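You operate a simulated robot arm through the tools that you are given. There is no shell and no other tool.

The job below is to be done with a simulated robot arm. You get a single attempt, and the scene is never put back.

Task
Take the grey bottle and leave it on the top of the bagging table. Take the grey tub from the bench top round the brushing box and put it on top of the black pack there. Take the purple cloth and leave it on the back part of the sorting table. Take the square purple box and leave it on the front of the grading bench. Put the bottle that says "soup" from the front part of the sorting table on the front of the grading bench. Take the green roll from the front part of the sorting table and leave it on the purple pad. Close the front flap of carton a. The order is free. Set down upright: grey bottle, bottle.

It is judged by the outcome, as a careful person would: the job done as asked, and still so three seconds after it is handed in. It fails if anything else is knocked over, pushed out of place, dropped, spilled or broken. Flat cloth is picked up by pressing the open fingertips on it (5 to 10 N) and closing them slowly along it; thin cloth reads only 2 to 8 mm in the jaws.

Robot
A 6-joint arm with a two-finger gripper on a trunk, on a base that drives. Base frame: it is fixed to the floor where the robot stands at the start and does not move with it; the origin is under the middle of the robot, x ahead of it, y to its left, z up. Units: mm, degrees, N and s.
Its first joint turns from -166.0 to 166.0 degrees. Places, roughly: back part of the sorting table [3000, -1700, 700]; front flap of carton a [4400, -3600, 700]; front of the grading bench (72x23 cm) [4920, -340, 740]; grey bottle [1250, 3250, 750]; pack [750, 3000, 750]; purple cloth (6x4x4 cm) [1400, 2900, 800]; purple pad [3250, -750, 750]; roll [3250, -750, 750]; short bottle, soap bottle [2750, -750, 750]; square purple box (9x9x4 cm) [2700, -600, 800]; top of the bagging table [1300, -700, 700]; tub [1500, 3250, 750]. Payload 2.45 kg.
The TCP is the grasp point between the finger pads, 20 mm short of the fingertips. In the tool frame z runs along the fingers and y along their closing line. Largest opening 140 mm; the body of the gripper starts 168 mm behind the TCP.
Orientation is that of the tool frame in the base frame, as a unit quaternion [w, x, y, z]. With the fingers straight down and closing along the base's y, the tool's x points along the base's -x, its y along +y and its z along -z.

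Tools
- The arm moves only by the tool arm_command. Its argument "motion" is a list of rows, each a list of 6 numbers: the shift along the tool's x, y, z in mm, then the turn, a rotation vector about the tool's x, y, z in degrees. In form: [[x, y, z, wx, wy, wz], ...]. A call has 1 to 20 rows; each row is the pose to reach, as a shift and turn from the pose commanded when the call began, along the tool's axes at that moment. "fingers" is the gripper command, from -1 (shut) to 1 (fully open), values between in proportion, set as the call begins (left out, the last holds). Rows are played at 5 a second. More than 50 mm and 8.6 degrees between two rows, or a gripper value outside its range, and nothing of the call is played. Where a pose cannot be reached the arm comes as near as it can. A force on the tool above 40 N (or 10 N above the force at the start of the call, whichever is more), or a blocked arm, ends the call early, and 0.2 s more pass. The fingers move at their own pace (about 45 mm/s each) and stop on an object; they squeeze with about 33 N. The grip force told is the motor's: it shows also when the fingers shut on nothing. Time passes only in rows, and 0.2 s behind the last, so rows that repeat a pose let the fingers close. It gives the time, the measured TCP pose, the force on the tool (base axes), the opening and the grip force at its end, in the units of the frame above (readings bear some noise), with the torque about the TCP (base axes, N m) and any sound that the robot's microphone picked up, and new pictures: "views" is both (left out), scene, wrist or none.
- Cameras (640 x 400 px; columns grow to the right, rows downward): "scene" is now at [-97.5, 169.3, 1153.2]; the picture's right is [-0.06, -1.00, 0.00], its down [-0.23, 0.01, -0.97] and it looks along [0.97, -0.06, -0.23] (base axes); focal length 264 px, centre (320, 200). "wrist" rides on the gripper at [78, 11, -209] in the tool frame; the picture's right is [-0.14, 0.99, 0.00], its down [-0.92, -0.13, -0.37] and it looks along [-0.36, -0.05, 0.93] (tool axes); focal length 280 px, centre (320, 200).
- base_move(legs): drives the robot by 1 to 6 legs, each [ahead, left, turn to the left] in mm, mm and degrees, along the robot's own axes; the way and the turn of a leg run together, so that a leg with both is an arc; at most 1500 mm and 180 degrees a leg. The arm and the cameras ride along, it lands a little off, and it stops where it bumps. It gives what a move gives, and a new picture of the scene camera.
- turn_head(pan, tilt): turns the head with the scene camera to pan (to the left, within 143 degrees either way) and tilt (down, from -29 to 69), counted from straight ahead of the robot. It gives what a move gives, and a new picture of the scene camera.
- pixel_to_xyz(camera, pixels): for up to 12 pixels [column, row] of the newest picture of that camera ("zoom" is the newest enlarged one), the place [x, y, z] in the base frame of the surface seen there, good to about 2 mm. The clock stands still meanwhile.
- close_up(camera, box): a new picture of the part [left, top, right, bottom] of that camera's present view, enlarged. The clock stands still meanwhile.
- finish_job(): hands the job in; it is judged then, once.

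Open the gripper and draw the arm clear of the work before you hand the job in, unless the task says otherwise.

The tools are called after "Request:" as a command line: name --pt "numbers of a row" for each row, then --argument value for the rest, lists and objects as JSON in quotes. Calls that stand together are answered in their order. arm_command: Moves the arm, as the interface text tells. Its arguments: {"type":"object","properties":{"motion":{"type":"array","items":{"type":"array","items":{"type":"number"}}},"fingers":{"type":"number"},"views":{"type":"string","enum":["both","scene","wrist","none"]}},"required":["motion"]} The other tools are called the same way: base_move (legs) drives the base; turn_head (pan, tilt) turns the head that bears the scene camera; pixel_to_xyz (camera, pixels) gives the place of the surface under pixels of a picture; close_up (camera, box) takes an enlarged picture of a part of a camera's view; finish_job () hands the job in.

At the start:

```text
time_s: 0.0
eef_pos: [677.4, -67.9, 1067.0]
orientation: [0.0, 0.0, 1.0, 0.0]
ft_force: [-0.1, 0.3, 0.6]
wrist_torque: [-0.04, 0.01, 0.0]
finger_gap: 140.3
grasp_force: 0.1
robot x, y, heading: [1.9, -0.1, -0.1]
head pan, tilt: [-3.3, 13.6]
```

scene: 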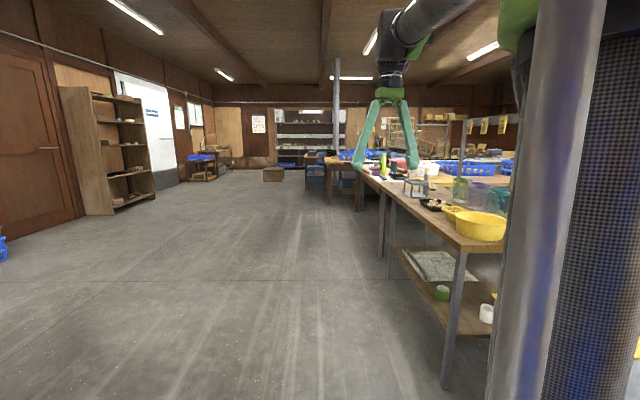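
wrist: 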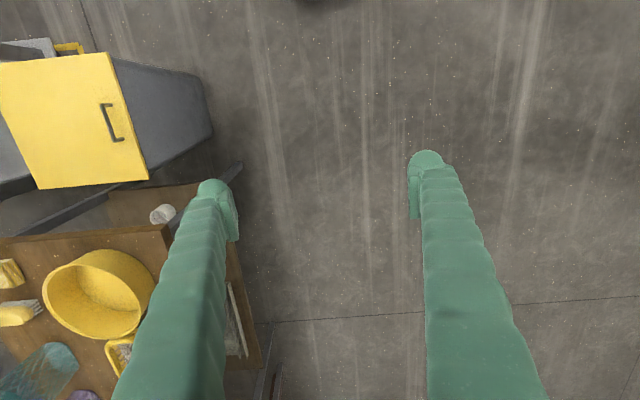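

The scene picture shows a bench along the right side of the robot and open floor ahead and to the left. I'll look left first, to find the tables with the grey bottle and tub.

Request:
turn_head --pan 70 --tilt 15

Request:
turn_head --pan -40 --tilt 20

Request:
turn_head --pan -90 --tilt 20

Request:
turn_head --pan 130 --tilt 15

```text
time_s: 1.4
eef_pos: [677.3, -69.0, 1067.5]
orientation: [0.0, 0.001, 1.0, -0.001]
ft_force: [0.9, 0.2, -0.5]
wrist_torque: [0.01, 0.03, -0.01]
finger_gap: 139.8
grasp_force: 0.1
robot x, y, heading: [-1.2, 1.4, 0.1]
head pan, tilt: [70.0, 15.0]
```

scene: 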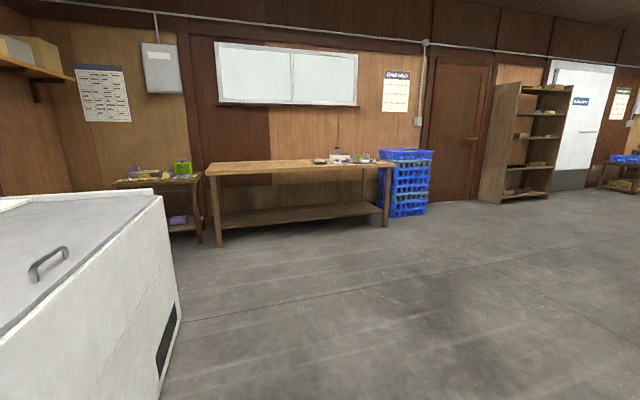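

```text
time_s: 3.3
eef_pos: [678.2, -69.0, 1066.9]
orientation: [0.0, 0.0, 1.0, 0.0]
ft_force: [0.4, 0.7, -0.1]
wrist_torque: [0.01, 0.01, 0.02]
finger_gap: 139.9
grasp_force: 0.1
robot x, y, heading: [1.1, -1.1, 0.1]
head pan, tilt: [-40.0, 20.0]
```

scene: 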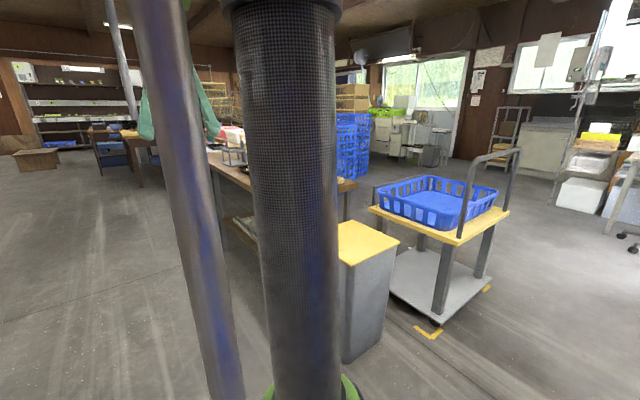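

```text
time_s: 4.5
eef_pos: [678.3, -69.5, 1066.0]
orientation: [0.0, 0.0, 1.0, 0.0]
ft_force: [-1.5, 0.6, -0.2]
wrist_torque: [0.04, -0.01, 0.01]
finger_gap: 140.0
grasp_force: 0.0
robot x, y, heading: [-3.6, -0.7, 0.1]
head pan, tilt: [-90.0, 20.0]
```

scene: 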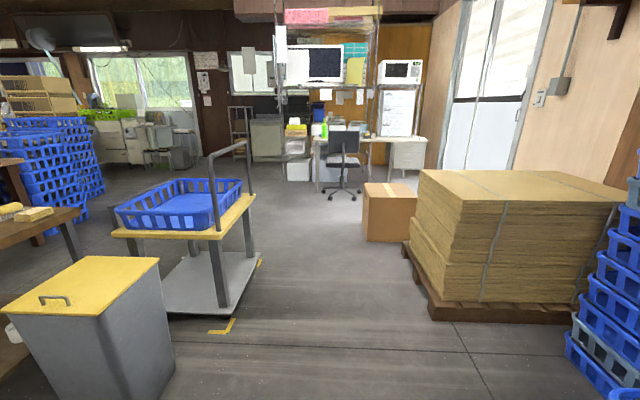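

```text
time_s: 7.7
eef_pos: [678.2, -68.6, 1066.0]
orientation: [0.0, 0.0, 1.0, 0.0]
ft_force: [0.0, -0.6, -0.3]
wrist_torque: [-0.01, -0.01, 0.0]
finger_gap: 140.1
grasp_force: 0.0
robot x, y, heading: [-2.2, -5.4, -0.2]
head pan, tilt: [130.0, 15.0]
```

scene: 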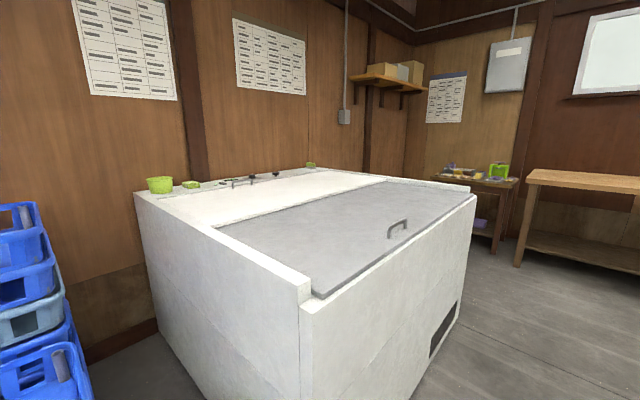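

The pan-70 picture showed a long bench with objects at right (≈340,158). I look at it again zoomed in to get its geometry.

Request:
turn_head --pan 65 --tilt 15

Request:
close_up --camera "scene" --box '[60, 120, 400, 260]'

Request:
pixel_to_xyz --camera "scene" --pixels '[[160, 170], [300, 165], [240, 240], [180, 200], [320, 250], [366, 157], [400, 200]]'

```text
time_s: 9.0
eef_pos: [677.5, -68.9, 1065.8]
orientation: [0.0, 0.0, 1.0, -0.001]
ft_force: [-0.4, 0.1, -0.4]
wrist_torque: [0.01, 0.02, 0.01]
finger_gap: 140.0
grasp_force: 0.0
robot x, y, heading: [-0.4, 4.3, -0.1]
head pan, tilt: [65.0, 15.0]
```

scene: 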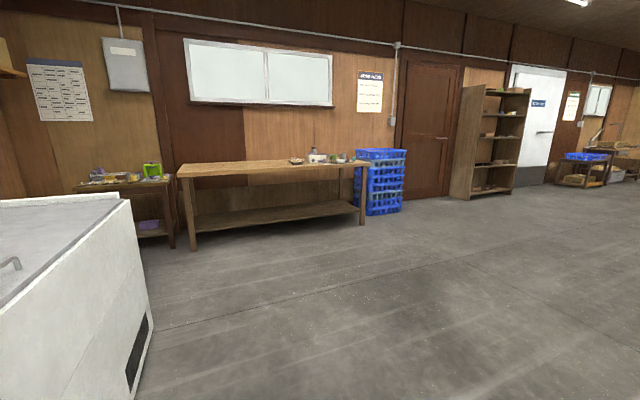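

```text
1.88 times, centred on (230, 190) of scene
```

zoom: 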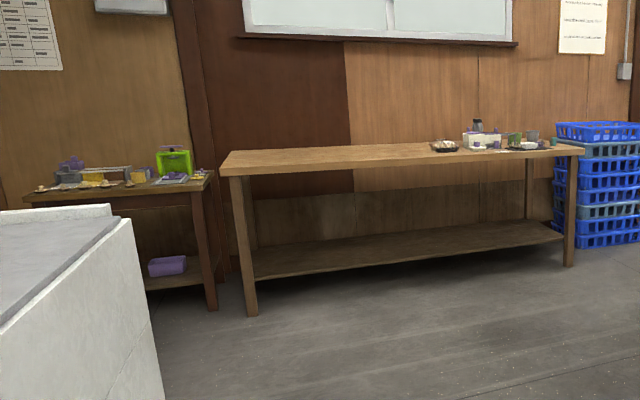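

```text
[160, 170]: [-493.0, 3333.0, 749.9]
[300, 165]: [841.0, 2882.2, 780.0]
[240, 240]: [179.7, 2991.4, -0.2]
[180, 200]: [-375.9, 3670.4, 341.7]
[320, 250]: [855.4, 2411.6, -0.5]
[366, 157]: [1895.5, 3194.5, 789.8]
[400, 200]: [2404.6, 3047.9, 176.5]
```

The long bench top is about z=770, spanning x≈-150..1700 with front edge y≈2800. I drive to stand in front of its right part, facing +y.

Request:
base_move --legs '[[800, 900, 0], [0, 0, 90], [1150, -400, 0]]'

Request:
turn_head --pan 0 --tilt 30

```text
time_s: 24.7
eef_pos: [1179.6, 2755.1, 1065.3]
orientation: [0.0, 0.726, -0.688, 0.0]
ft_force: [-0.2, 0.3, 0.2]
wrist_torque: [-0.03, 0.02, 0.02]
finger_gap: 139.7
grasp_force: 0.0
robot x, y, heading: [1147.6, 2073.1, 93.1]
head pan, tilt: [65.0, 15.0]
```

scene: 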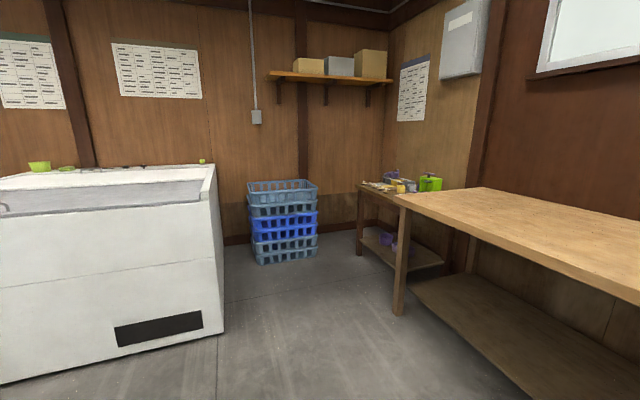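

```text
time_s: 26.1
eef_pos: [1179.1, 2755.9, 1065.6]
orientation: [0.0, 0.725, -0.688, 0.0]
ft_force: [0.4, -0.1, -0.5]
wrist_torque: [-0.03, 0.0, 0.02]
finger_gap: 139.9
grasp_force: 0.0
robot x, y, heading: [1146.0, 2075.5, 93.0]
head pan, tilt: [0.0, 30.0]
```

scene: 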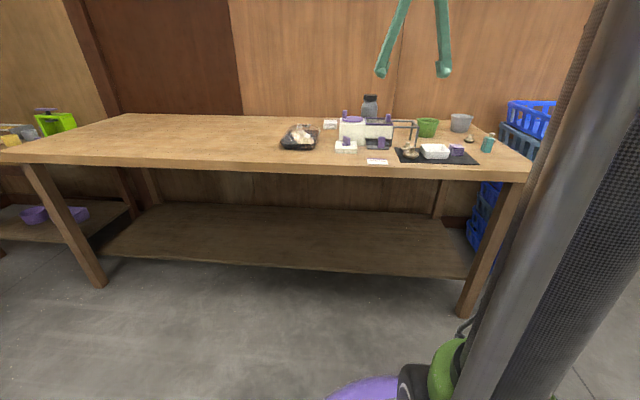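

The bench's objects are in view around (300–490, 90–160). I zoom in to tell them apart.

Request:
close_up --camera "scene" --box '[260, 80, 420, 180]'

Request:
close_up --camera "scene" --box '[360, 80, 520, 180]'

Request:
pixel_to_xyz --camera "scene" --pixels '[[300, 138], [300, 150], [370, 105], [350, 135], [427, 128], [461, 123], [488, 145], [433, 152], [456, 150], [380, 143], [345, 147], [240, 125]]'

Request:
close_up --camera "wrist" --box '[0, 0, 640, 400]'

```text
4.00 times, centred on (340, 130) of scene
```

zoom: 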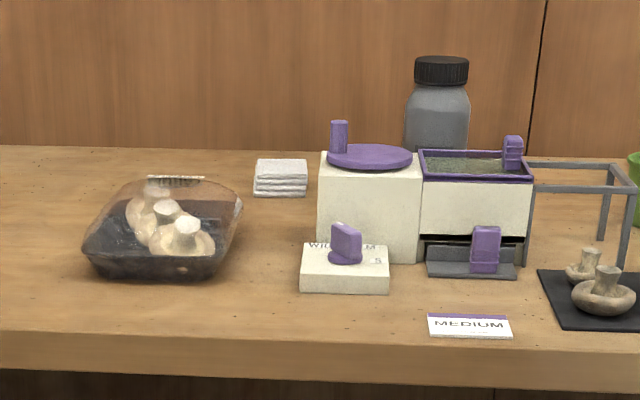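

```text
4.00 times, centred on (440, 130) of scene
```

zoom: 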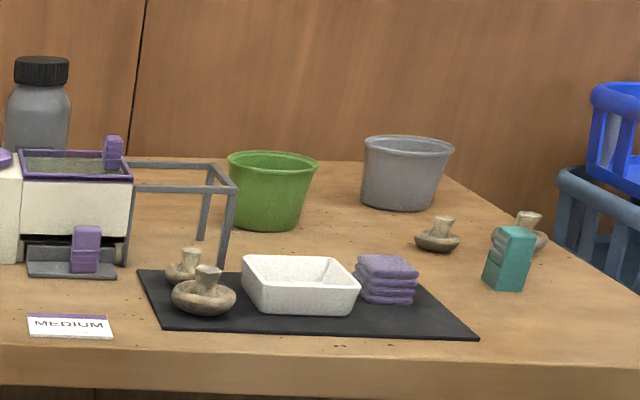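

```text
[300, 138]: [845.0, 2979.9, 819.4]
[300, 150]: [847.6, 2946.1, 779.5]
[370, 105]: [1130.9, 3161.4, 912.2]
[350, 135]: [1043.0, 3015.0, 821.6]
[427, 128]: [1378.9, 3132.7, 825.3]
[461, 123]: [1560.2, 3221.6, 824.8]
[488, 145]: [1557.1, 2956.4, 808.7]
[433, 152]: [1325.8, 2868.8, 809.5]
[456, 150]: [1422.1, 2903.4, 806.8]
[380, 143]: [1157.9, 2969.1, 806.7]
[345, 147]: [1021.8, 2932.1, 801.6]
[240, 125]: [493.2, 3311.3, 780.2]
```

```text
1.00 times, centred on (320, 200) of wrist (not enlarged: the box is as wide or as high as the picture)
```

zoom: 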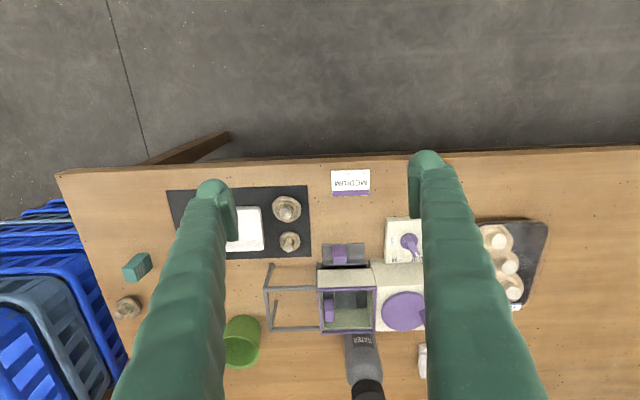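

The grey "WATER" bottle stands at ≈(1130,3161) behind the brushing box, the grey tub at ≈(1560,3230), the black pack at ≈(848,2960) and the purple cloth at ≈(1422,2903). I measure the bench's front edge and shelf before driving closer.

Request:
pixel_to_xyz --camera "scene" --pixels '[[200, 161], [400, 168], [520, 175], [300, 268], [460, 278], [100, 270], [370, 390], [318, 145], [284, 145], [300, 125], [440, 400]]'

Request:
turn_head --pan 0 --tilt 65

```text
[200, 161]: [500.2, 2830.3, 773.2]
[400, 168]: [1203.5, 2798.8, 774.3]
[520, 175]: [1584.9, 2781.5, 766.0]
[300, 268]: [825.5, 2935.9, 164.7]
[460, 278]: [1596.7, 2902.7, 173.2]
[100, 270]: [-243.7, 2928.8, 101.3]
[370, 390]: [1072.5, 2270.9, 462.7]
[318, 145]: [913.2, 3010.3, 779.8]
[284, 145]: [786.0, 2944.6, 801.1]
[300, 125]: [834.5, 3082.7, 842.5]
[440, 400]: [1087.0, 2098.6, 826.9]
```

```text
time_s: 27.1
eef_pos: [1179.9, 2754.5, 1066.4]
orientation: [0.0, 0.725, -0.688, 0.0]
ft_force: [0.2, -0.3, 0.3]
wrist_torque: [-0.03, 0.01, -0.03]
finger_gap: 140.0
grasp_force: 0.1
robot x, y, heading: [1143.3, 2073.2, 93.0]
head pan, tilt: [0.0, 65.0]
```

scene: 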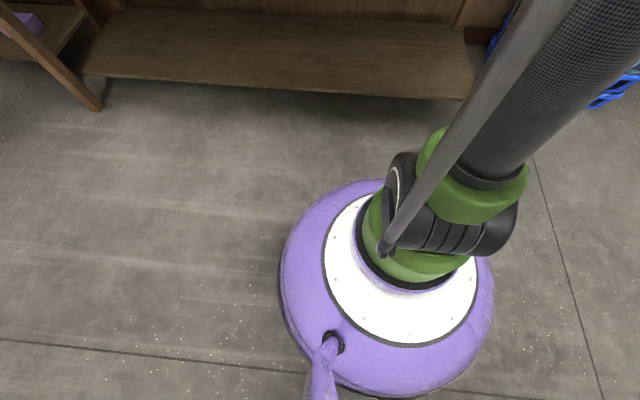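

The base is a round disc; I measure its front edge, then drive nearer.

Request:
pixel_to_xyz --camera "scene" --pixels '[[360, 190], [285, 280], [490, 300], [400, 385]]'

Request:
base_move --legs '[[0, 0, -3], [340, -110, 0]]'

Request:
turn_head --pan -12 --tilt 35

```text
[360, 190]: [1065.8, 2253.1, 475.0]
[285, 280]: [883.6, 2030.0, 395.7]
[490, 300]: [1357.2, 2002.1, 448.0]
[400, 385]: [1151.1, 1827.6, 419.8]
```

```text
time_s: 29.9
eef_pos: [1324.5, 3102.6, 1065.9]
orientation: [0.0, -0.707, 0.707, 0.0]
ft_force: [-1.1, 0.1, -0.3]
wrist_torque: [-0.01, 0.0, -0.01]
finger_gap: 140.1
grasp_force: 0.0
robot x, y, heading: [1253.9, 2426.1, 90.3]
head pan, tilt: [0.0, 65.0]
```

scene: 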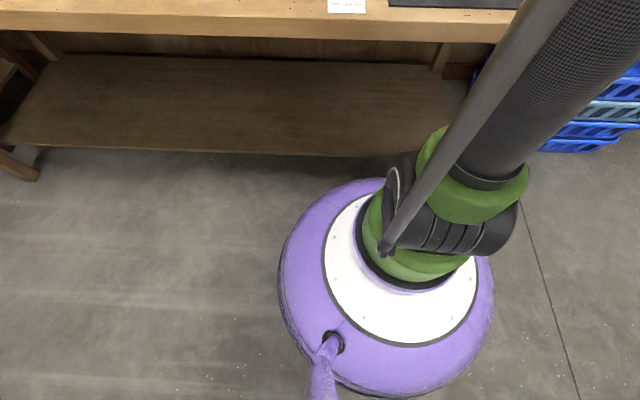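

```text
time_s: 30.8
eef_pos: [1324.7, 3103.6, 1065.3]
orientation: [0.0, 0.707, -0.707, 0.0]
ft_force: [0.8, 0.8, -0.3]
wrist_torque: [0.01, 0.02, -0.04]
finger_gap: 139.8
grasp_force: 0.0
robot x, y, heading: [1254.1, 2422.3, 90.1]
head pan, tilt: [-12.0, 35.0]
```

scene: 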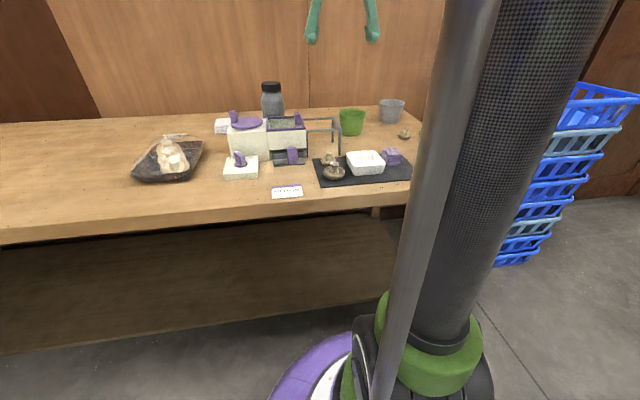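

The tub is at (391,110) and the pack at (168,158). I zoom on both to measure rim and pack top.

Request:
close_up --camera "scene" --box '[340, 80, 436, 140]'

Request:
pixel_to_xyz --camera "zoom" --pixels '[[340, 225], [280, 140], [430, 140], [330, 130], [330, 155], [300, 260], [380, 265]]'

Request:
close_up --camera "scene" --box '[110, 120, 222, 190]'

Request:
pixel_to_xyz --camera "zoom" --pixels '[[320, 190], [350, 130], [250, 200], [420, 200], [150, 300], [480, 330], [530, 110], [290, 100], [350, 280], [200, 230], [450, 130], [320, 340]]'

```text
6.67 times, centred on (388, 110) of scene
```

zoom: 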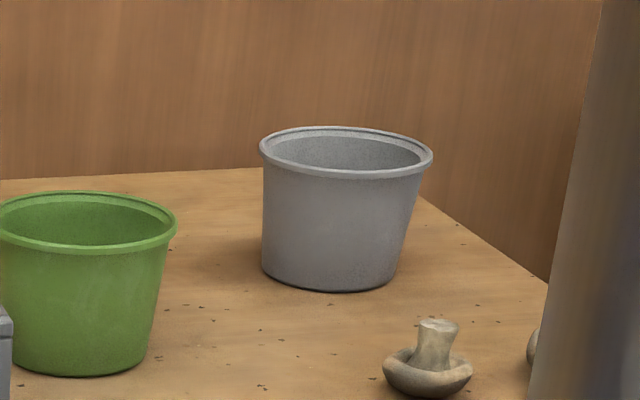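

```text
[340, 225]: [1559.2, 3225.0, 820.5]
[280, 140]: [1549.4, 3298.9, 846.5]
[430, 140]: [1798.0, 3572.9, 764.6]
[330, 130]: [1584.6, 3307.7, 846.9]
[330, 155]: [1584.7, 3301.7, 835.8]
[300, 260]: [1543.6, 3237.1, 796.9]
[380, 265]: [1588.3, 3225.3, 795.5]
```

```text
5.71 times, centred on (166, 155) of scene
```

zoom: 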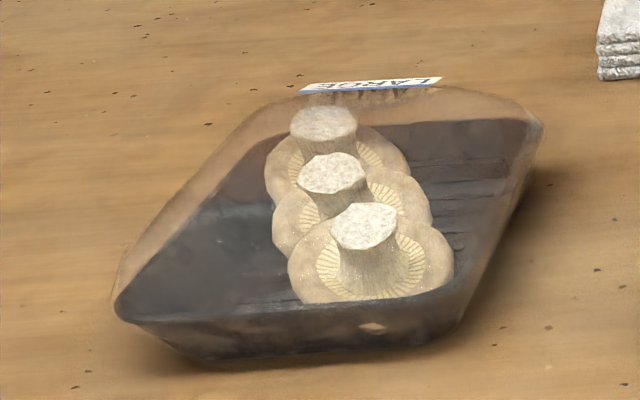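

```text
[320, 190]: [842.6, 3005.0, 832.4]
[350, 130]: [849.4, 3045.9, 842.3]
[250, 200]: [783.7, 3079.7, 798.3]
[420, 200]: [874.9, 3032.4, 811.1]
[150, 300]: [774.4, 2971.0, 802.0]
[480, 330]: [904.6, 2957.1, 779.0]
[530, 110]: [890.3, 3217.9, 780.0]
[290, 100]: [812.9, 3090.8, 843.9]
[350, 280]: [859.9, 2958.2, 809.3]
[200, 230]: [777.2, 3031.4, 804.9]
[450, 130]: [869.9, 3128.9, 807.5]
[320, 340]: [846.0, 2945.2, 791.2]
```

I move the open gripper high above the tub (about (1567,3255)), closing line along base x, and look through the wrist camera.

Request:
arm_command --pt "-25 -40 10 0 0 0" --pt "-50 -80 20 0 0 0" --pt "-75 -120 30 0 0 0" --pt "-100 -160 40 0 0 0" --pt "-125 -200 50 0 0 0" --pt "-150 -240 60 0 0 0" --pt "-150 -240 60 0 0 0" --fingers 1

```text
time_s: 32.4
eef_pos: [1565.1, 3252.2, 1006.2]
orientation: [0.0, 0.707, -0.707, 0.0]
ft_force: [0.2, -1.1, -0.2]
wrist_torque: [-0.02, 0.02, 0.02]
finger_gap: 139.9
grasp_force: 0.1
robot x, y, heading: [1257.1, 2427.5, 90.5]
head pan, tilt: [-12.0, 35.0]
```

scene: 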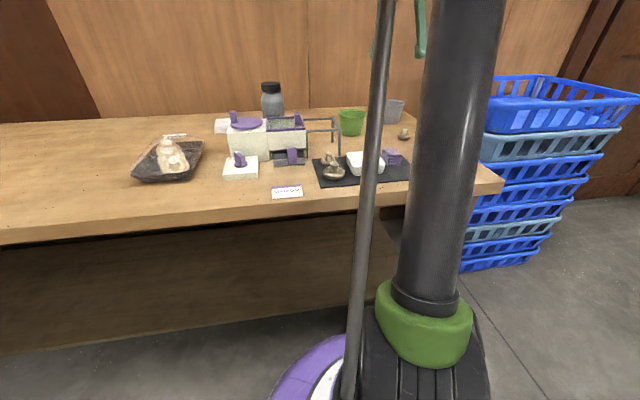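
wrist: 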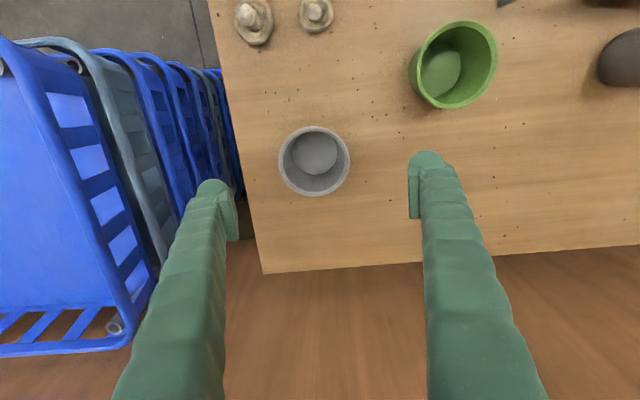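

The tub shows at (315,160). I measure its rim and the table's back edge from here.

Request:
pixel_to_xyz --camera "wrist" --pixels '[[281, 161], [348, 161], [315, 128], [315, 194], [315, 152], [260, 262], [400, 257], [240, 180], [430, 80]]'

```text
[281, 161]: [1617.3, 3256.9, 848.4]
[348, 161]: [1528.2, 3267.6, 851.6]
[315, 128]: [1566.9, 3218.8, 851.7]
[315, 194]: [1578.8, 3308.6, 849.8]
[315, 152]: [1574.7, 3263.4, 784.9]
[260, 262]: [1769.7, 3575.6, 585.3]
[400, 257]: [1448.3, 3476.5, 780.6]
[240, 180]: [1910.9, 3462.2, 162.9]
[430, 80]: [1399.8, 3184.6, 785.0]
```

Tub rim centre is ≈(1573,3263), diameter ≈90, top z≈850. I descend with fingers open on either side of it, then close.

Request:
arm_command --pt "-11 -8 45 0 0 0" --pt "-11 -8 90 0 0 0" --pt "-11 -8 135 0 0 0" --pt "-11 -8 178 0 0 0" --pt "-11 -8 178 0 0 0"

Request:
arm_command --pt "0 0 0 0 0 0" --pt "0 0 0 0 0 0" --pt "0 0 0 0 0 0" --pt "0 0 0 0 0 0" --pt "0 0 0 0 0 0" --fingers -1

```text
time_s: 33.6
eef_pos: [1572.9, 3263.9, 827.9]
orientation: [0.0, 0.707, -0.707, -0.001]
ft_force: [-0.6, 1.0, 0.3]
wrist_torque: [0.02, -0.02, 0.0]
finger_gap: 140.0
grasp_force: 0.1
robot x, y, heading: [1253.9, 2424.7, 90.1]
head pan, tilt: [-12.0, 35.0]
```

scene: 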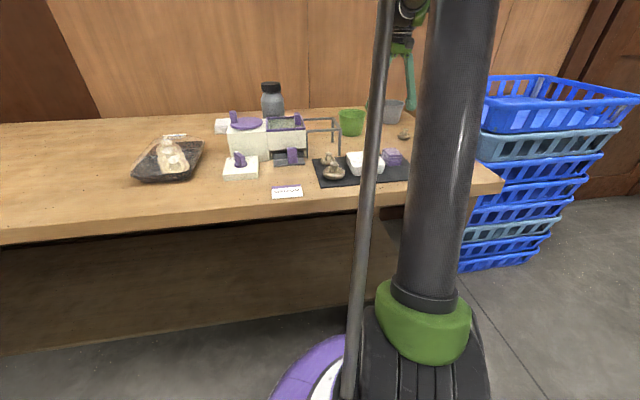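
wrist: 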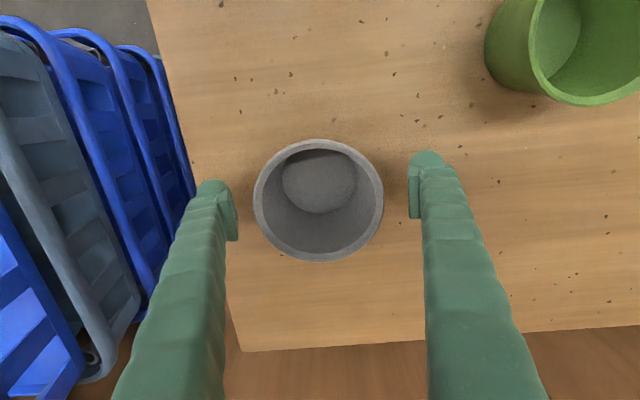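

```text
time_s: 34.8
eef_pos: [1574.0, 3263.5, 828.7]
orientation: [0.0, 0.707, -0.707, 0.0]
ft_force: [-0.5, -0.6, 0.6]
wrist_torque: [-0.02, 0.02, 0.01]
finger_gap: 102.8
grasp_force: 33.0
robot x, y, heading: [1258.0, 2426.8, 90.0]
head pan, tilt: [-12.0, 35.0]
```

scene: 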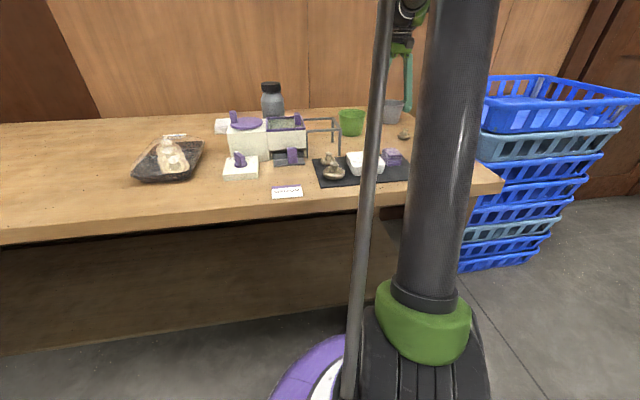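
wrist: 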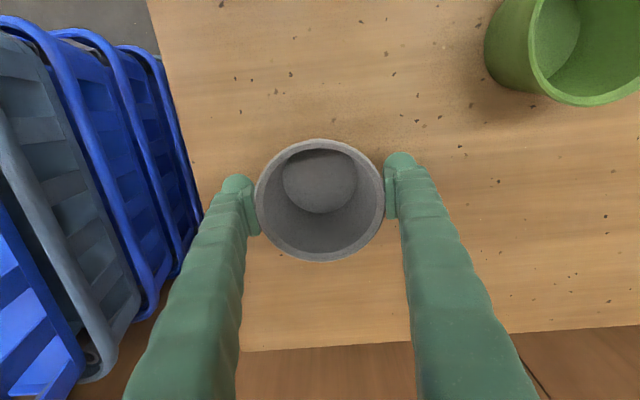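

Gripped at 103 mm. I lift the tub straight up 230 mm.

Request:
arm_command --pt "0 0 -30 0 0 0" --pt "0 0 -75 0 0 0" --pt "0 0 -120 0 0 0" --pt "0 0 -165 0 0 0" --pt "0 0 -210 0 0 0" --pt "0 0 -235 0 0 0"

Request:
arm_command --pt "20 45 0 0 0 0" --pt "40 90 0 0 0 0" --pt "60 135 0 0 0 0" --pt "80 180 0 0 0 0" --pt "100 225 0 0 0 0" --pt "120 270 0 0 0 0" --pt "140 315 0 0 0 0" --pt "160 360 0 0 0 0" --pt "180 405 0 0 0 0" --pt "200 450 0 0 0 0" --pt "220 495 0 0 0 0" --pt "240 540 0 0 0 0" --pt "250 585 0 0 0 0" --pt "250 610 0 0 0 0"

```text
time_s: 36.2
eef_pos: [1573.7, 3264.1, 1063.4]
orientation: [0.0, 0.707, -0.707, 0.001]
ft_force: [-0.5, -0.1, 0.2]
wrist_torque: [0.01, 0.02, 0.02]
finger_gap: 0.0
grasp_force: 29.6
robot x, y, heading: [1254.8, 2422.8, 90.2]
head pan, tilt: [-12.0, 35.0]
```

scene: 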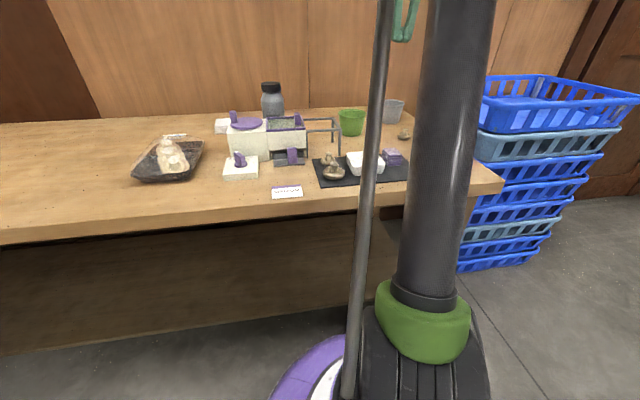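
wrist: 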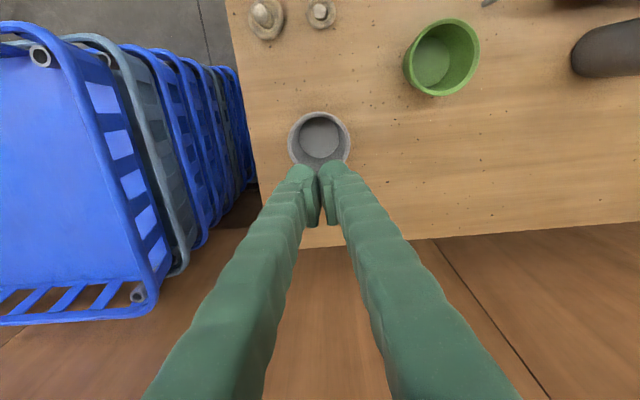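

```text
time_s: 39.2
eef_pos: [961.6, 3013.9, 1062.7]
orientation: [0.0, 0.707, -0.707, 0.001]
ft_force: [-0.5, -0.7, -0.3]
wrist_torque: [0.02, 0.04, 0.02]
finger_gap: 0.0
grasp_force: 29.4
robot x, y, heading: [1253.3, 2425.2, 89.7]
head pan, tilt: [-12.0, 35.0]
```

scene: 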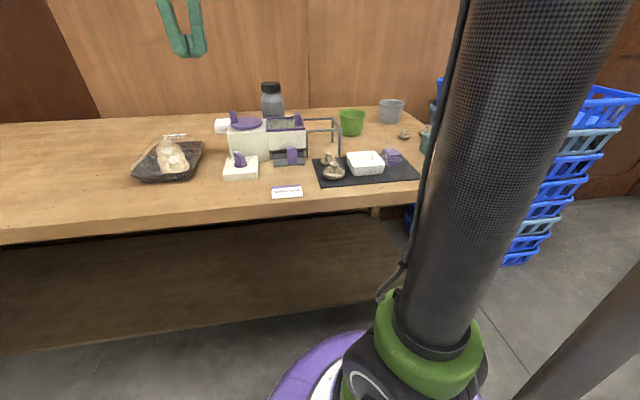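
wrist: 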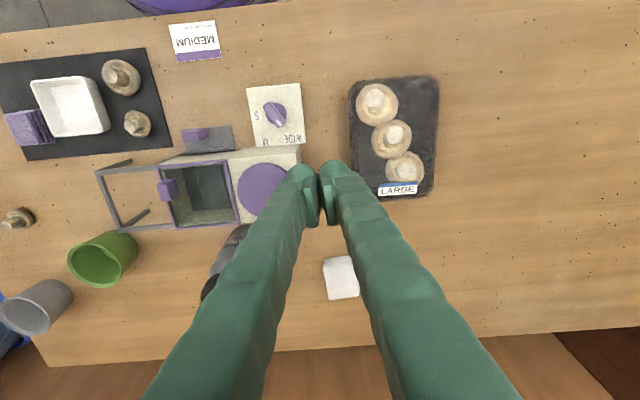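

The tub slipped out and stayed in its place; the fingers are shut on nothing. Before retrying I test the finger travel time here in the air: open, then close for the same time.

Request:
arm_command --pt "0 0 0 0 0 0" --pt "0 0 0 0 0 0" --pt "0 0 0 0 0 0" --pt "0 0 0 0 0 0" --pt "0 0 0 0 0 0" --pt "0 0 0 0 0 0" --pt "0 0 0 0 0 0" --pt "0 0 0 0 0 0" --pt "0 0 0 0 0 0" --pt "0 0 0 0 0 0" --fingers 1 --views "none"

Request:
arm_command --pt "0 0 0 0 0 0" --pt "0 0 0 0 0 0" --pt "0 0 0 0 0 0" --pt "0 0 0 0 0 0" --pt "0 0 0 0 0 0" --fingers -1 --views "none"

Request:
arm_command --pt "0 0 0 0 0 0" --pt "0 0 0 0 0 0" --pt "0 0 0 0 0 0" --pt "0 0 0 0 0 0" --pt "0 0 0 0 0 0" --pt "0 0 0 0 0 0" --pt "0 0 0 0 0 0" --pt "0 0 0 0 0 0" --pt "0 0 0 0 0 0" --pt "0 0 0 0 0 0" --fingers 1 --views "wrist"

```text
time_s: 41.4
eef_pos: [962.0, 3014.2, 1062.6]
orientation: [0.0, 0.707, -0.707, 0.0]
ft_force: [-0.2, -0.1, 0.3]
wrist_torque: [0.0, -0.01, 0.01]
finger_gap: 139.9
grasp_force: 0.1
robot x, y, heading: [1255.1, 2425.7, 90.0]
head pan, tilt: [-12.0, 35.0]
```

```text
time_s: 42.6
eef_pos: [962.8, 3014.4, 1061.9]
orientation: [0.0, 0.707, -0.707, 0.0]
ft_force: [0.0, 0.2, 0.0]
wrist_torque: [0.0, 0.02, 0.02]
finger_gap: 33.3
grasp_force: 0.0
robot x, y, heading: [1255.3, 2427.3, 89.9]
head pan, tilt: [-12.0, 35.0]
```

```text
time_s: 44.8
eef_pos: [962.6, 3014.3, 1062.3]
orientation: [0.0, 0.707, -0.707, 0.0]
ft_force: [-0.1, 0.9, 0.6]
wrist_torque: [-0.04, 0.0, 0.0]
finger_gap: 139.8
grasp_force: 0.1
robot x, y, heading: [1256.5, 2425.3, 90.0]
head pan, tilt: [-12.0, 35.0]
```

wrist: 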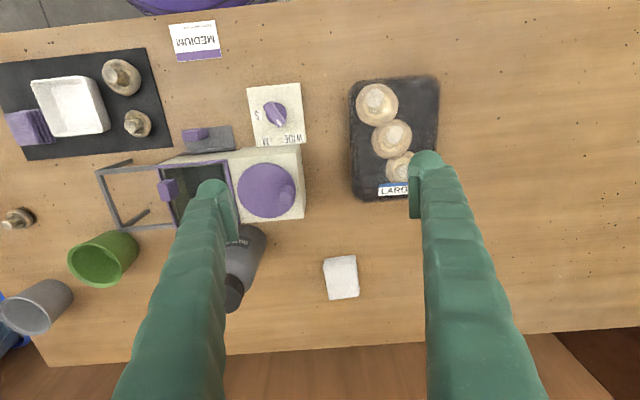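

Finger timing is normal, so the tub really slipped at the rim. I check the tub's present position and shape before retrying lower.

Request:
close_up --camera "scene" --box '[350, 85, 430, 135]'

Request:
pixel_to_xyz --camera "zoom" --pixels '[[220, 130], [225, 200], [250, 290], [330, 310], [410, 290], [430, 200], [440, 135], [330, 120]]'

Request:
pixel_to_xyz --camera "wrist" --pixels '[[370, 85], [430, 82], [355, 180], [400, 130], [410, 100], [375, 105], [390, 135], [365, 120], [425, 140], [398, 190], [435, 110]]'

```text
8.00 times, centred on (390, 110) of scene
```

zoom: 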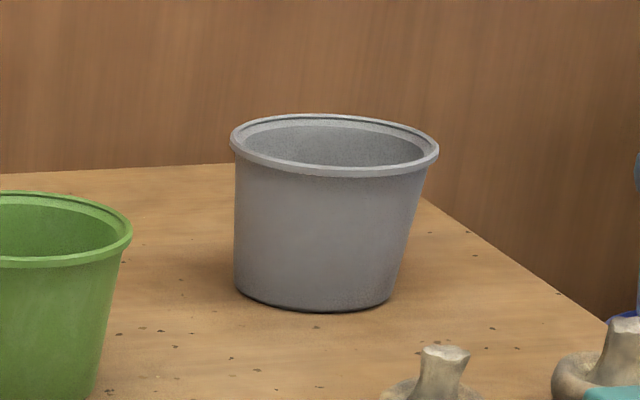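

```text
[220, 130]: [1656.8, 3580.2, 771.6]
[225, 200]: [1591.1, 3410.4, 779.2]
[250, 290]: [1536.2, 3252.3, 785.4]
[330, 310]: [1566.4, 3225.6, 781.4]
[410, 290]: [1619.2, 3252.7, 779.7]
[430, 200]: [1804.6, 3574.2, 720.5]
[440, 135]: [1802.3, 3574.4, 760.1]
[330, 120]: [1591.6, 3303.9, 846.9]
```

```text
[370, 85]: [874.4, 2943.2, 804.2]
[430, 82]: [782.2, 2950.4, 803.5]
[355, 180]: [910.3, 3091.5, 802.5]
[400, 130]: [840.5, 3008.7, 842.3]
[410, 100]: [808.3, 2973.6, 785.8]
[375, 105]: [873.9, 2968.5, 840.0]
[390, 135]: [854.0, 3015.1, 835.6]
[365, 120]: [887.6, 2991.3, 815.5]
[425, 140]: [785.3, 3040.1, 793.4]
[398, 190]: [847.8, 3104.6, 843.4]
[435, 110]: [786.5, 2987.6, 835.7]
```

The tub is undisturbed. This time I'll pinch its near-left wall (x≈1531), one finger inside and one outside, fingers tilted 8° along the taper; first I go above it with a 60 mm opening.

Request:
arm_command --pt "-19 -44 0 0 0 0" --pt "-38 -88 0 0 0 0" --pt "-57 -132 0 0 0 0" --pt "-76 -176 0 0 0 0" --pt "-95 -220 0 0 0 0" --pt "-114 -264 0 0 0 0" --pt "-133 -308 0 0 0 0" --pt "-152 -352 0 0 0 0" --pt "-171 -396 0 0 0 0" --pt "-190 -440 0 0 0 0" --pt "-209 -484 0 2 0 0" --pt "-228 -528 0 4 0 0" --pt "-249 -569 20 6 0 0" --pt "-249 -569 50 8 0 0" --pt "-249 -569 50 8 0 0" --fingers -0.143

Request:
close_up --camera "wrist" --box '[220, 50, 460, 200]'

```text
refused: row 13 steps farther than a row can; nothing moved
```

```text
2.67 times, centred on (340, 125) of wrist
```

zoom: 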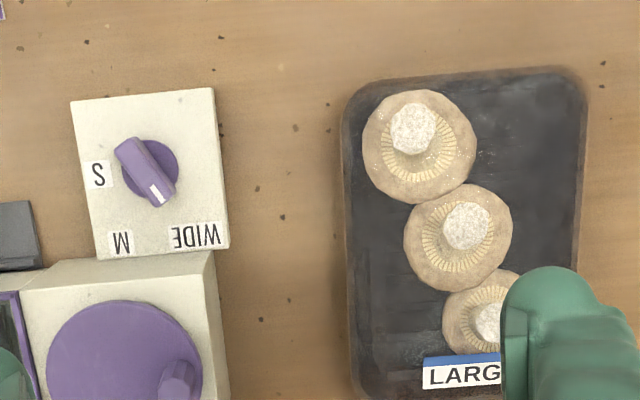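

The row step was too long; I resend with an extra row.

Request:
arm_command --pt "-19 -44 0 0 0 0" --pt "-38 -88 0 0 0 0" --pt "-57 -132 0 0 0 0" --pt "-76 -176 0 0 0 0" --pt "-95 -220 0 0 0 0" --pt "-114 -264 0 0 0 0" --pt "-133 -308 0 0 0 0" --pt "-152 -352 0 0 0 0" --pt "-171 -396 0 0 0 0" --pt "-190 -440 0 0 0 0" --pt "-209 -484 0 2 0 0" --pt "-228 -528 0 4 0 0" --pt "-245 -569 10 6 0 0" --pt "-249 -569 50 8 0 0" --pt "-249 -569 50 8 0 0" --fingers -0.143

Request:
close_up --camera "wrist" --box '[220, 50, 460, 200]'

```text
time_s: 48.0
eef_pos: [1532.1, 3264.4, 1010.3]
orientation: [0.049, -0.705, 0.706, -0.049]
ft_force: [0.6, 1.3, 0.2]
wrist_torque: [0.01, 0.0, -0.02]
finger_gap: 59.8
grasp_force: 0.0
robot x, y, heading: [1253.5, 2425.1, 89.9]
head pan, tilt: [-12.0, 35.0]
```

scene: 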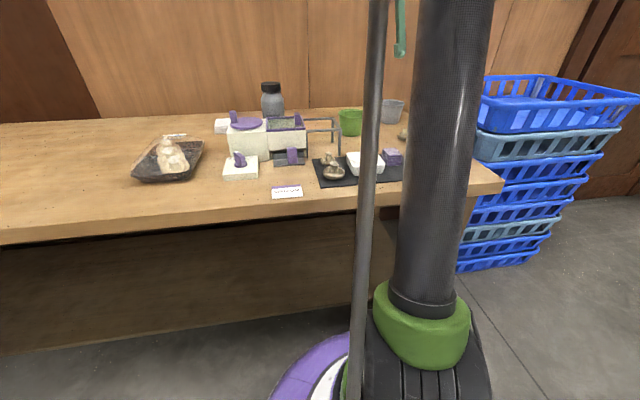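
wrist: 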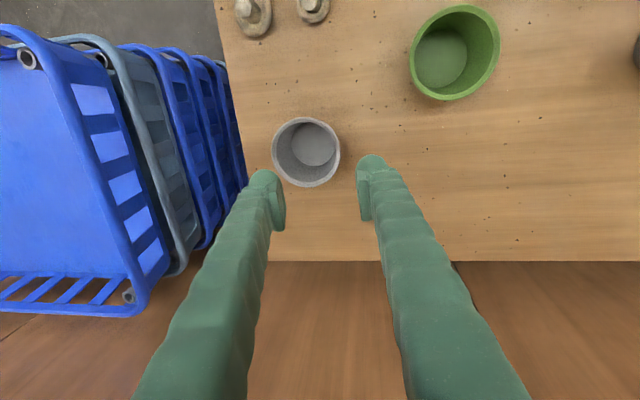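

```text
2.67 times, centred on (340, 125) of wrist
```

zoom: 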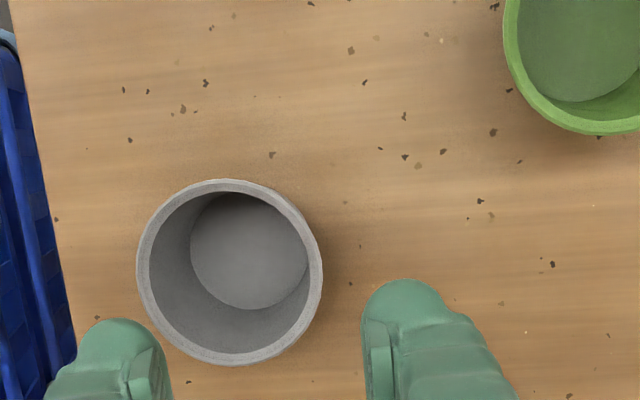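

I measure the rim's right (−x) edge and the bead in the zoom.

Request:
pixel_to_xyz --camera "zoom" --pixels '[[318, 270], [313, 270], [307, 270], [300, 270], [290, 275], [140, 265], [148, 265], [230, 360], [230, 184], [200, 240], [305, 240]]'

```text
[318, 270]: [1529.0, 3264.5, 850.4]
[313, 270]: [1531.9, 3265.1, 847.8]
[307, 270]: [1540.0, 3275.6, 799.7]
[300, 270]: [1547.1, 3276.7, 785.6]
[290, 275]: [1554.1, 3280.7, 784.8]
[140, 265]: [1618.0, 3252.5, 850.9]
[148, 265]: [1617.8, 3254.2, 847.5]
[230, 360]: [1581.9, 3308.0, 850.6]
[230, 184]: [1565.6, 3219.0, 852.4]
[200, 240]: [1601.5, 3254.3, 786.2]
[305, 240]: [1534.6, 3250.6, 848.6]
```

Rim runs x 1528–1619, centre (1573.5,3263.5). I descend vertically so the pads straddle the −x wall, checking the wrist view before closing.

Request:
arm_command --pt "1 4.3 44.8 0 0 0" --pt "1 10.5 89.4 0 0 0" --pt "1 16.8 133.9 0 0 0" --pt "1 20.5 160 0 0 0" --pt "1 23.6 182.5 0 0 0" --pt "1 23.6 182.5 0 0 0" --views "wrist"

```text
time_s: 49.4
eef_pos: [1533.7, 3261.9, 828.5]
orientation: [0.049, -0.705, 0.706, -0.049]
ft_force: [0.0, -0.6, 0.2]
wrist_torque: [-0.03, -0.02, -0.01]
finger_gap: 59.7
grasp_force: 0.0
robot x, y, heading: [1252.5, 2427.9, 89.9]
head pan, tilt: [-12.0, 35.0]
```

wrist: 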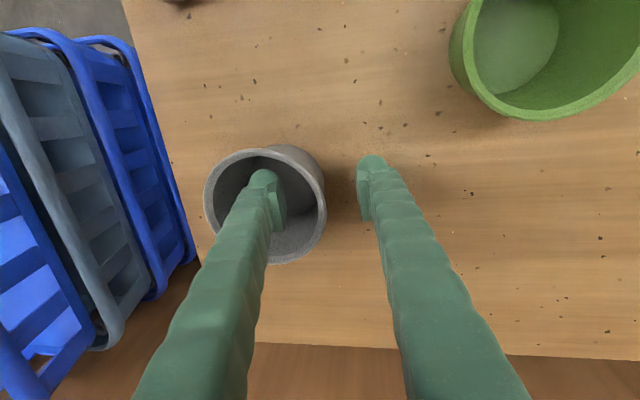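

One finger is inside the tub and one outside with no contact force. I close the fingers on the wall.

Request:
arm_command --pt "0 0 0 0 0 0" --pt "0 0 0 0 0 0" --pt "0 0 0 0 0 0" --pt "0 0 0 0 0 0" --pt "0 0 0 0 0 0" --fingers -1 --views "wrist"

Request:
arm_command --pt "0 -1.4 -9.9 0 0 0" --pt "0 -2.8 -19.8 0 0 0" --pt "0 -2.8 -19.8 0 0 0" --views "both"

```text
time_s: 50.6
eef_pos: [1533.5, 3263.0, 827.1]
orientation: [-0.05, 0.706, -0.705, 0.049]
ft_force: [0.6, 0.5, -0.1]
wrist_torque: [-0.01, 0.03, 0.0]
finger_gap: 6.1
grasp_force: 32.6
robot x, y, heading: [1253.5, 2428.4, 89.9]
head pan, tilt: [-12.0, 35.0]
```

wrist: 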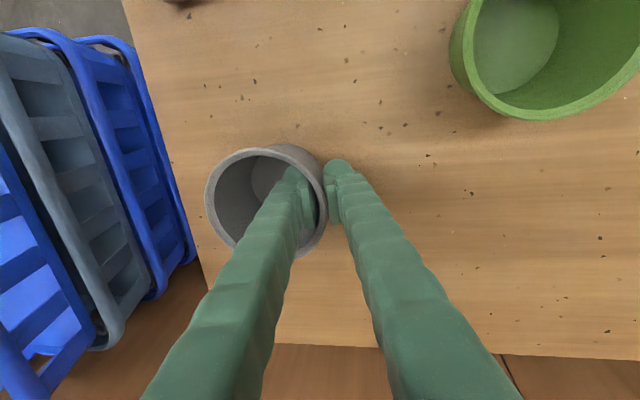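

```text
time_s: 51.4
eef_pos: [1532.5, 3262.5, 848.0]
orientation: [-0.049, 0.706, -0.705, 0.049]
ft_force: [-0.5, 0.0, 0.0]
wrist_torque: [-0.03, 0.03, 0.0]
finger_gap: 6.0
grasp_force: 32.8
robot x, y, heading: [1259.2, 2430.7, 90.1]
head pan, tilt: [-12.0, 35.0]
```

scene: 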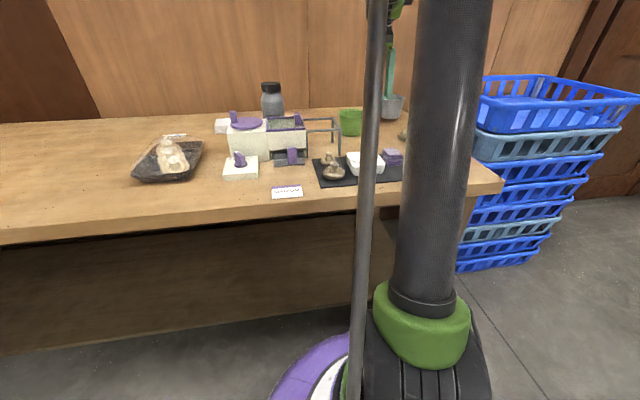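
wrist: 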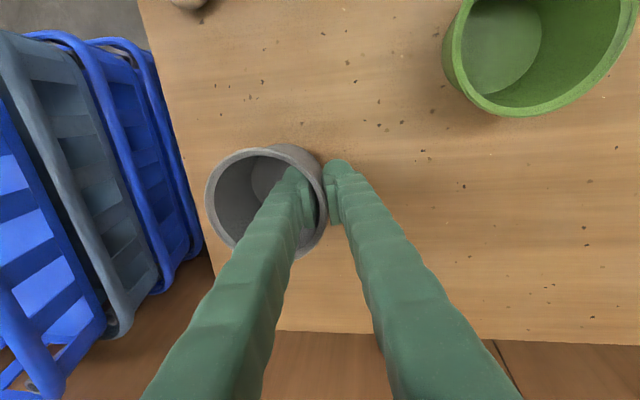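

It holds (gap 6 mm, tub rising). I lift 210 mm vertically, then carry it horizontally over to above the black pack.

Request:
arm_command --pt "0 -5.6 -39.6 0 0 0" --pt "0 -11.7 -83.2 0 0 0" --pt "0 -18 -127.7 0 0 0" --pt "0 -24.2 -172.3 0 0 0" --pt "0 -29.2 -207.9 0 0 0" --views "none"

Request:
arm_command --pt "15.5 45 -6.3 0 0 0" --pt "31 90 -12.6 0 0 0" --pt "46.5 135 -19 0 0 0" --pt "62 180 -25.3 0 0 0" --pt "77.5 225 -31.6 0 0 0" --pt "93 270 -38 0 0 0" --pt "108.5 315 -44.3 0 0 0" --pt "124 360 -50.6 0 0 0" --pt "139.5 405 -57 0 0 0" --pt "155 450 -63.2 0 0 0" --pt "170.5 495 -69.6 0 0 0" --pt "186 540 -76 0 0 0" --pt "201.5 585 -82.2 0 0 0" --pt "217 630 -88.5 0 0 0" --pt "232.5 675 -94.8 0 0 0" --pt "247.5 720 -101.2 0 0 0" --pt "247.5 720 -101.2 0 0 0"

```text
time_s: 52.6
eef_pos: [1533.3, 3259.9, 1059.6]
orientation: [0.049, -0.705, 0.706, -0.05]
ft_force: [-0.7, 0.5, -1.4]
wrist_torque: [-0.03, 0.03, -0.01]
finger_gap: 5.6
grasp_force: 33.1
robot x, y, heading: [1256.8, 2423.6, 90.3]
head pan, tilt: [-12.0, 35.0]
```

```text
time_s: 56.2
eef_pos: [806.2, 3015.4, 1058.8]
orientation: [0.05, -0.705, 0.706, -0.05]
ft_force: [0.2, -0.2, -0.5]
wrist_torque: [0.02, 0.06, 0.0]
finger_gap: 5.7
grasp_force: 32.3
robot x, y, heading: [1256.3, 2421.5, 89.9]
head pan, tilt: [-12.0, 35.0]
```

scene: 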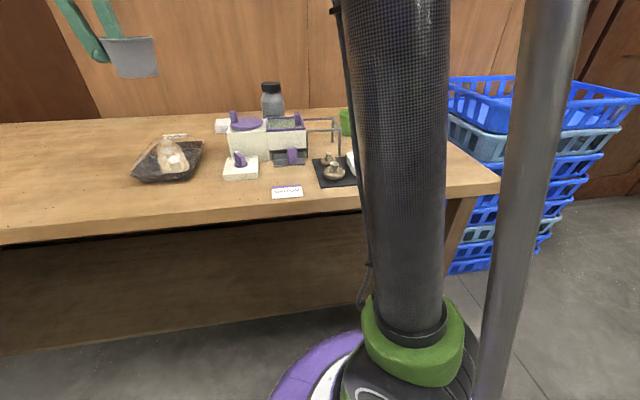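
wrist: 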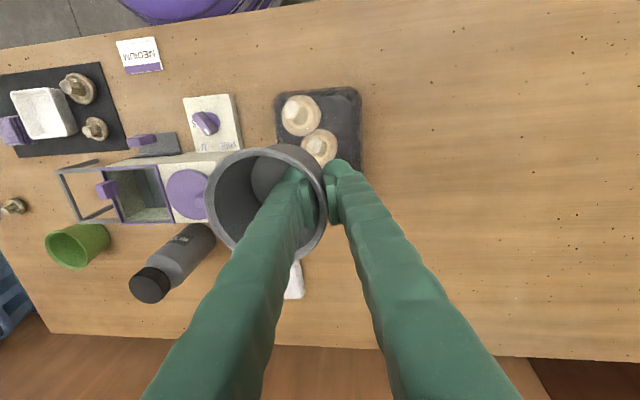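

The tub hangs level above the pack. I look closely at the pack's film profile before lowering.

Request:
close_up --camera "scene" --box '[118, 122, 214, 186]'

Request:
pixel_to_xyz --camera "wrist" --pixels '[[278, 100], [358, 92], [360, 160], [300, 104], [320, 145], [320, 92], [345, 120], [282, 130], [296, 108]]'

Request:
close_up --camera "wrist" --box '[240, 70, 400, 170]'

```text
6.25 times, centred on (166, 154) of scene
```

zoom: 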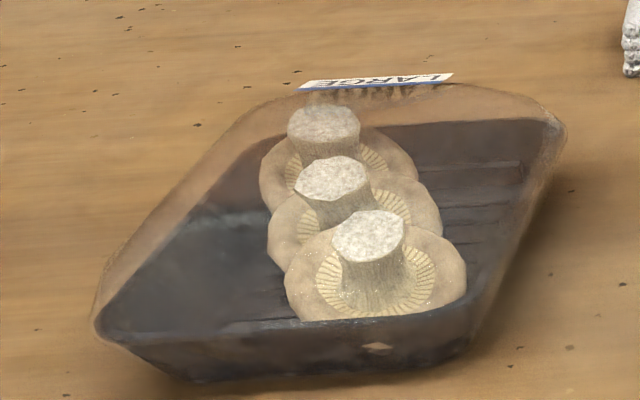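

```text
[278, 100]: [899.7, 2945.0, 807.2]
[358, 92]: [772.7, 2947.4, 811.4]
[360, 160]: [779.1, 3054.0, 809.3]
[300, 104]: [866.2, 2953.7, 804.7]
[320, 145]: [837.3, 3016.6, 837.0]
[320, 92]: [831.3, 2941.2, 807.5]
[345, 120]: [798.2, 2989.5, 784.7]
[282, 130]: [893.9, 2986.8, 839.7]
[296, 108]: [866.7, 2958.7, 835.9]
```

```text
4.00 times, centred on (320, 120) of wrist
```

zoom: 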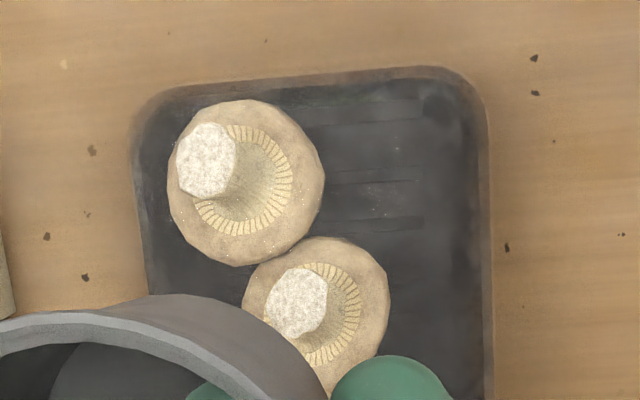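

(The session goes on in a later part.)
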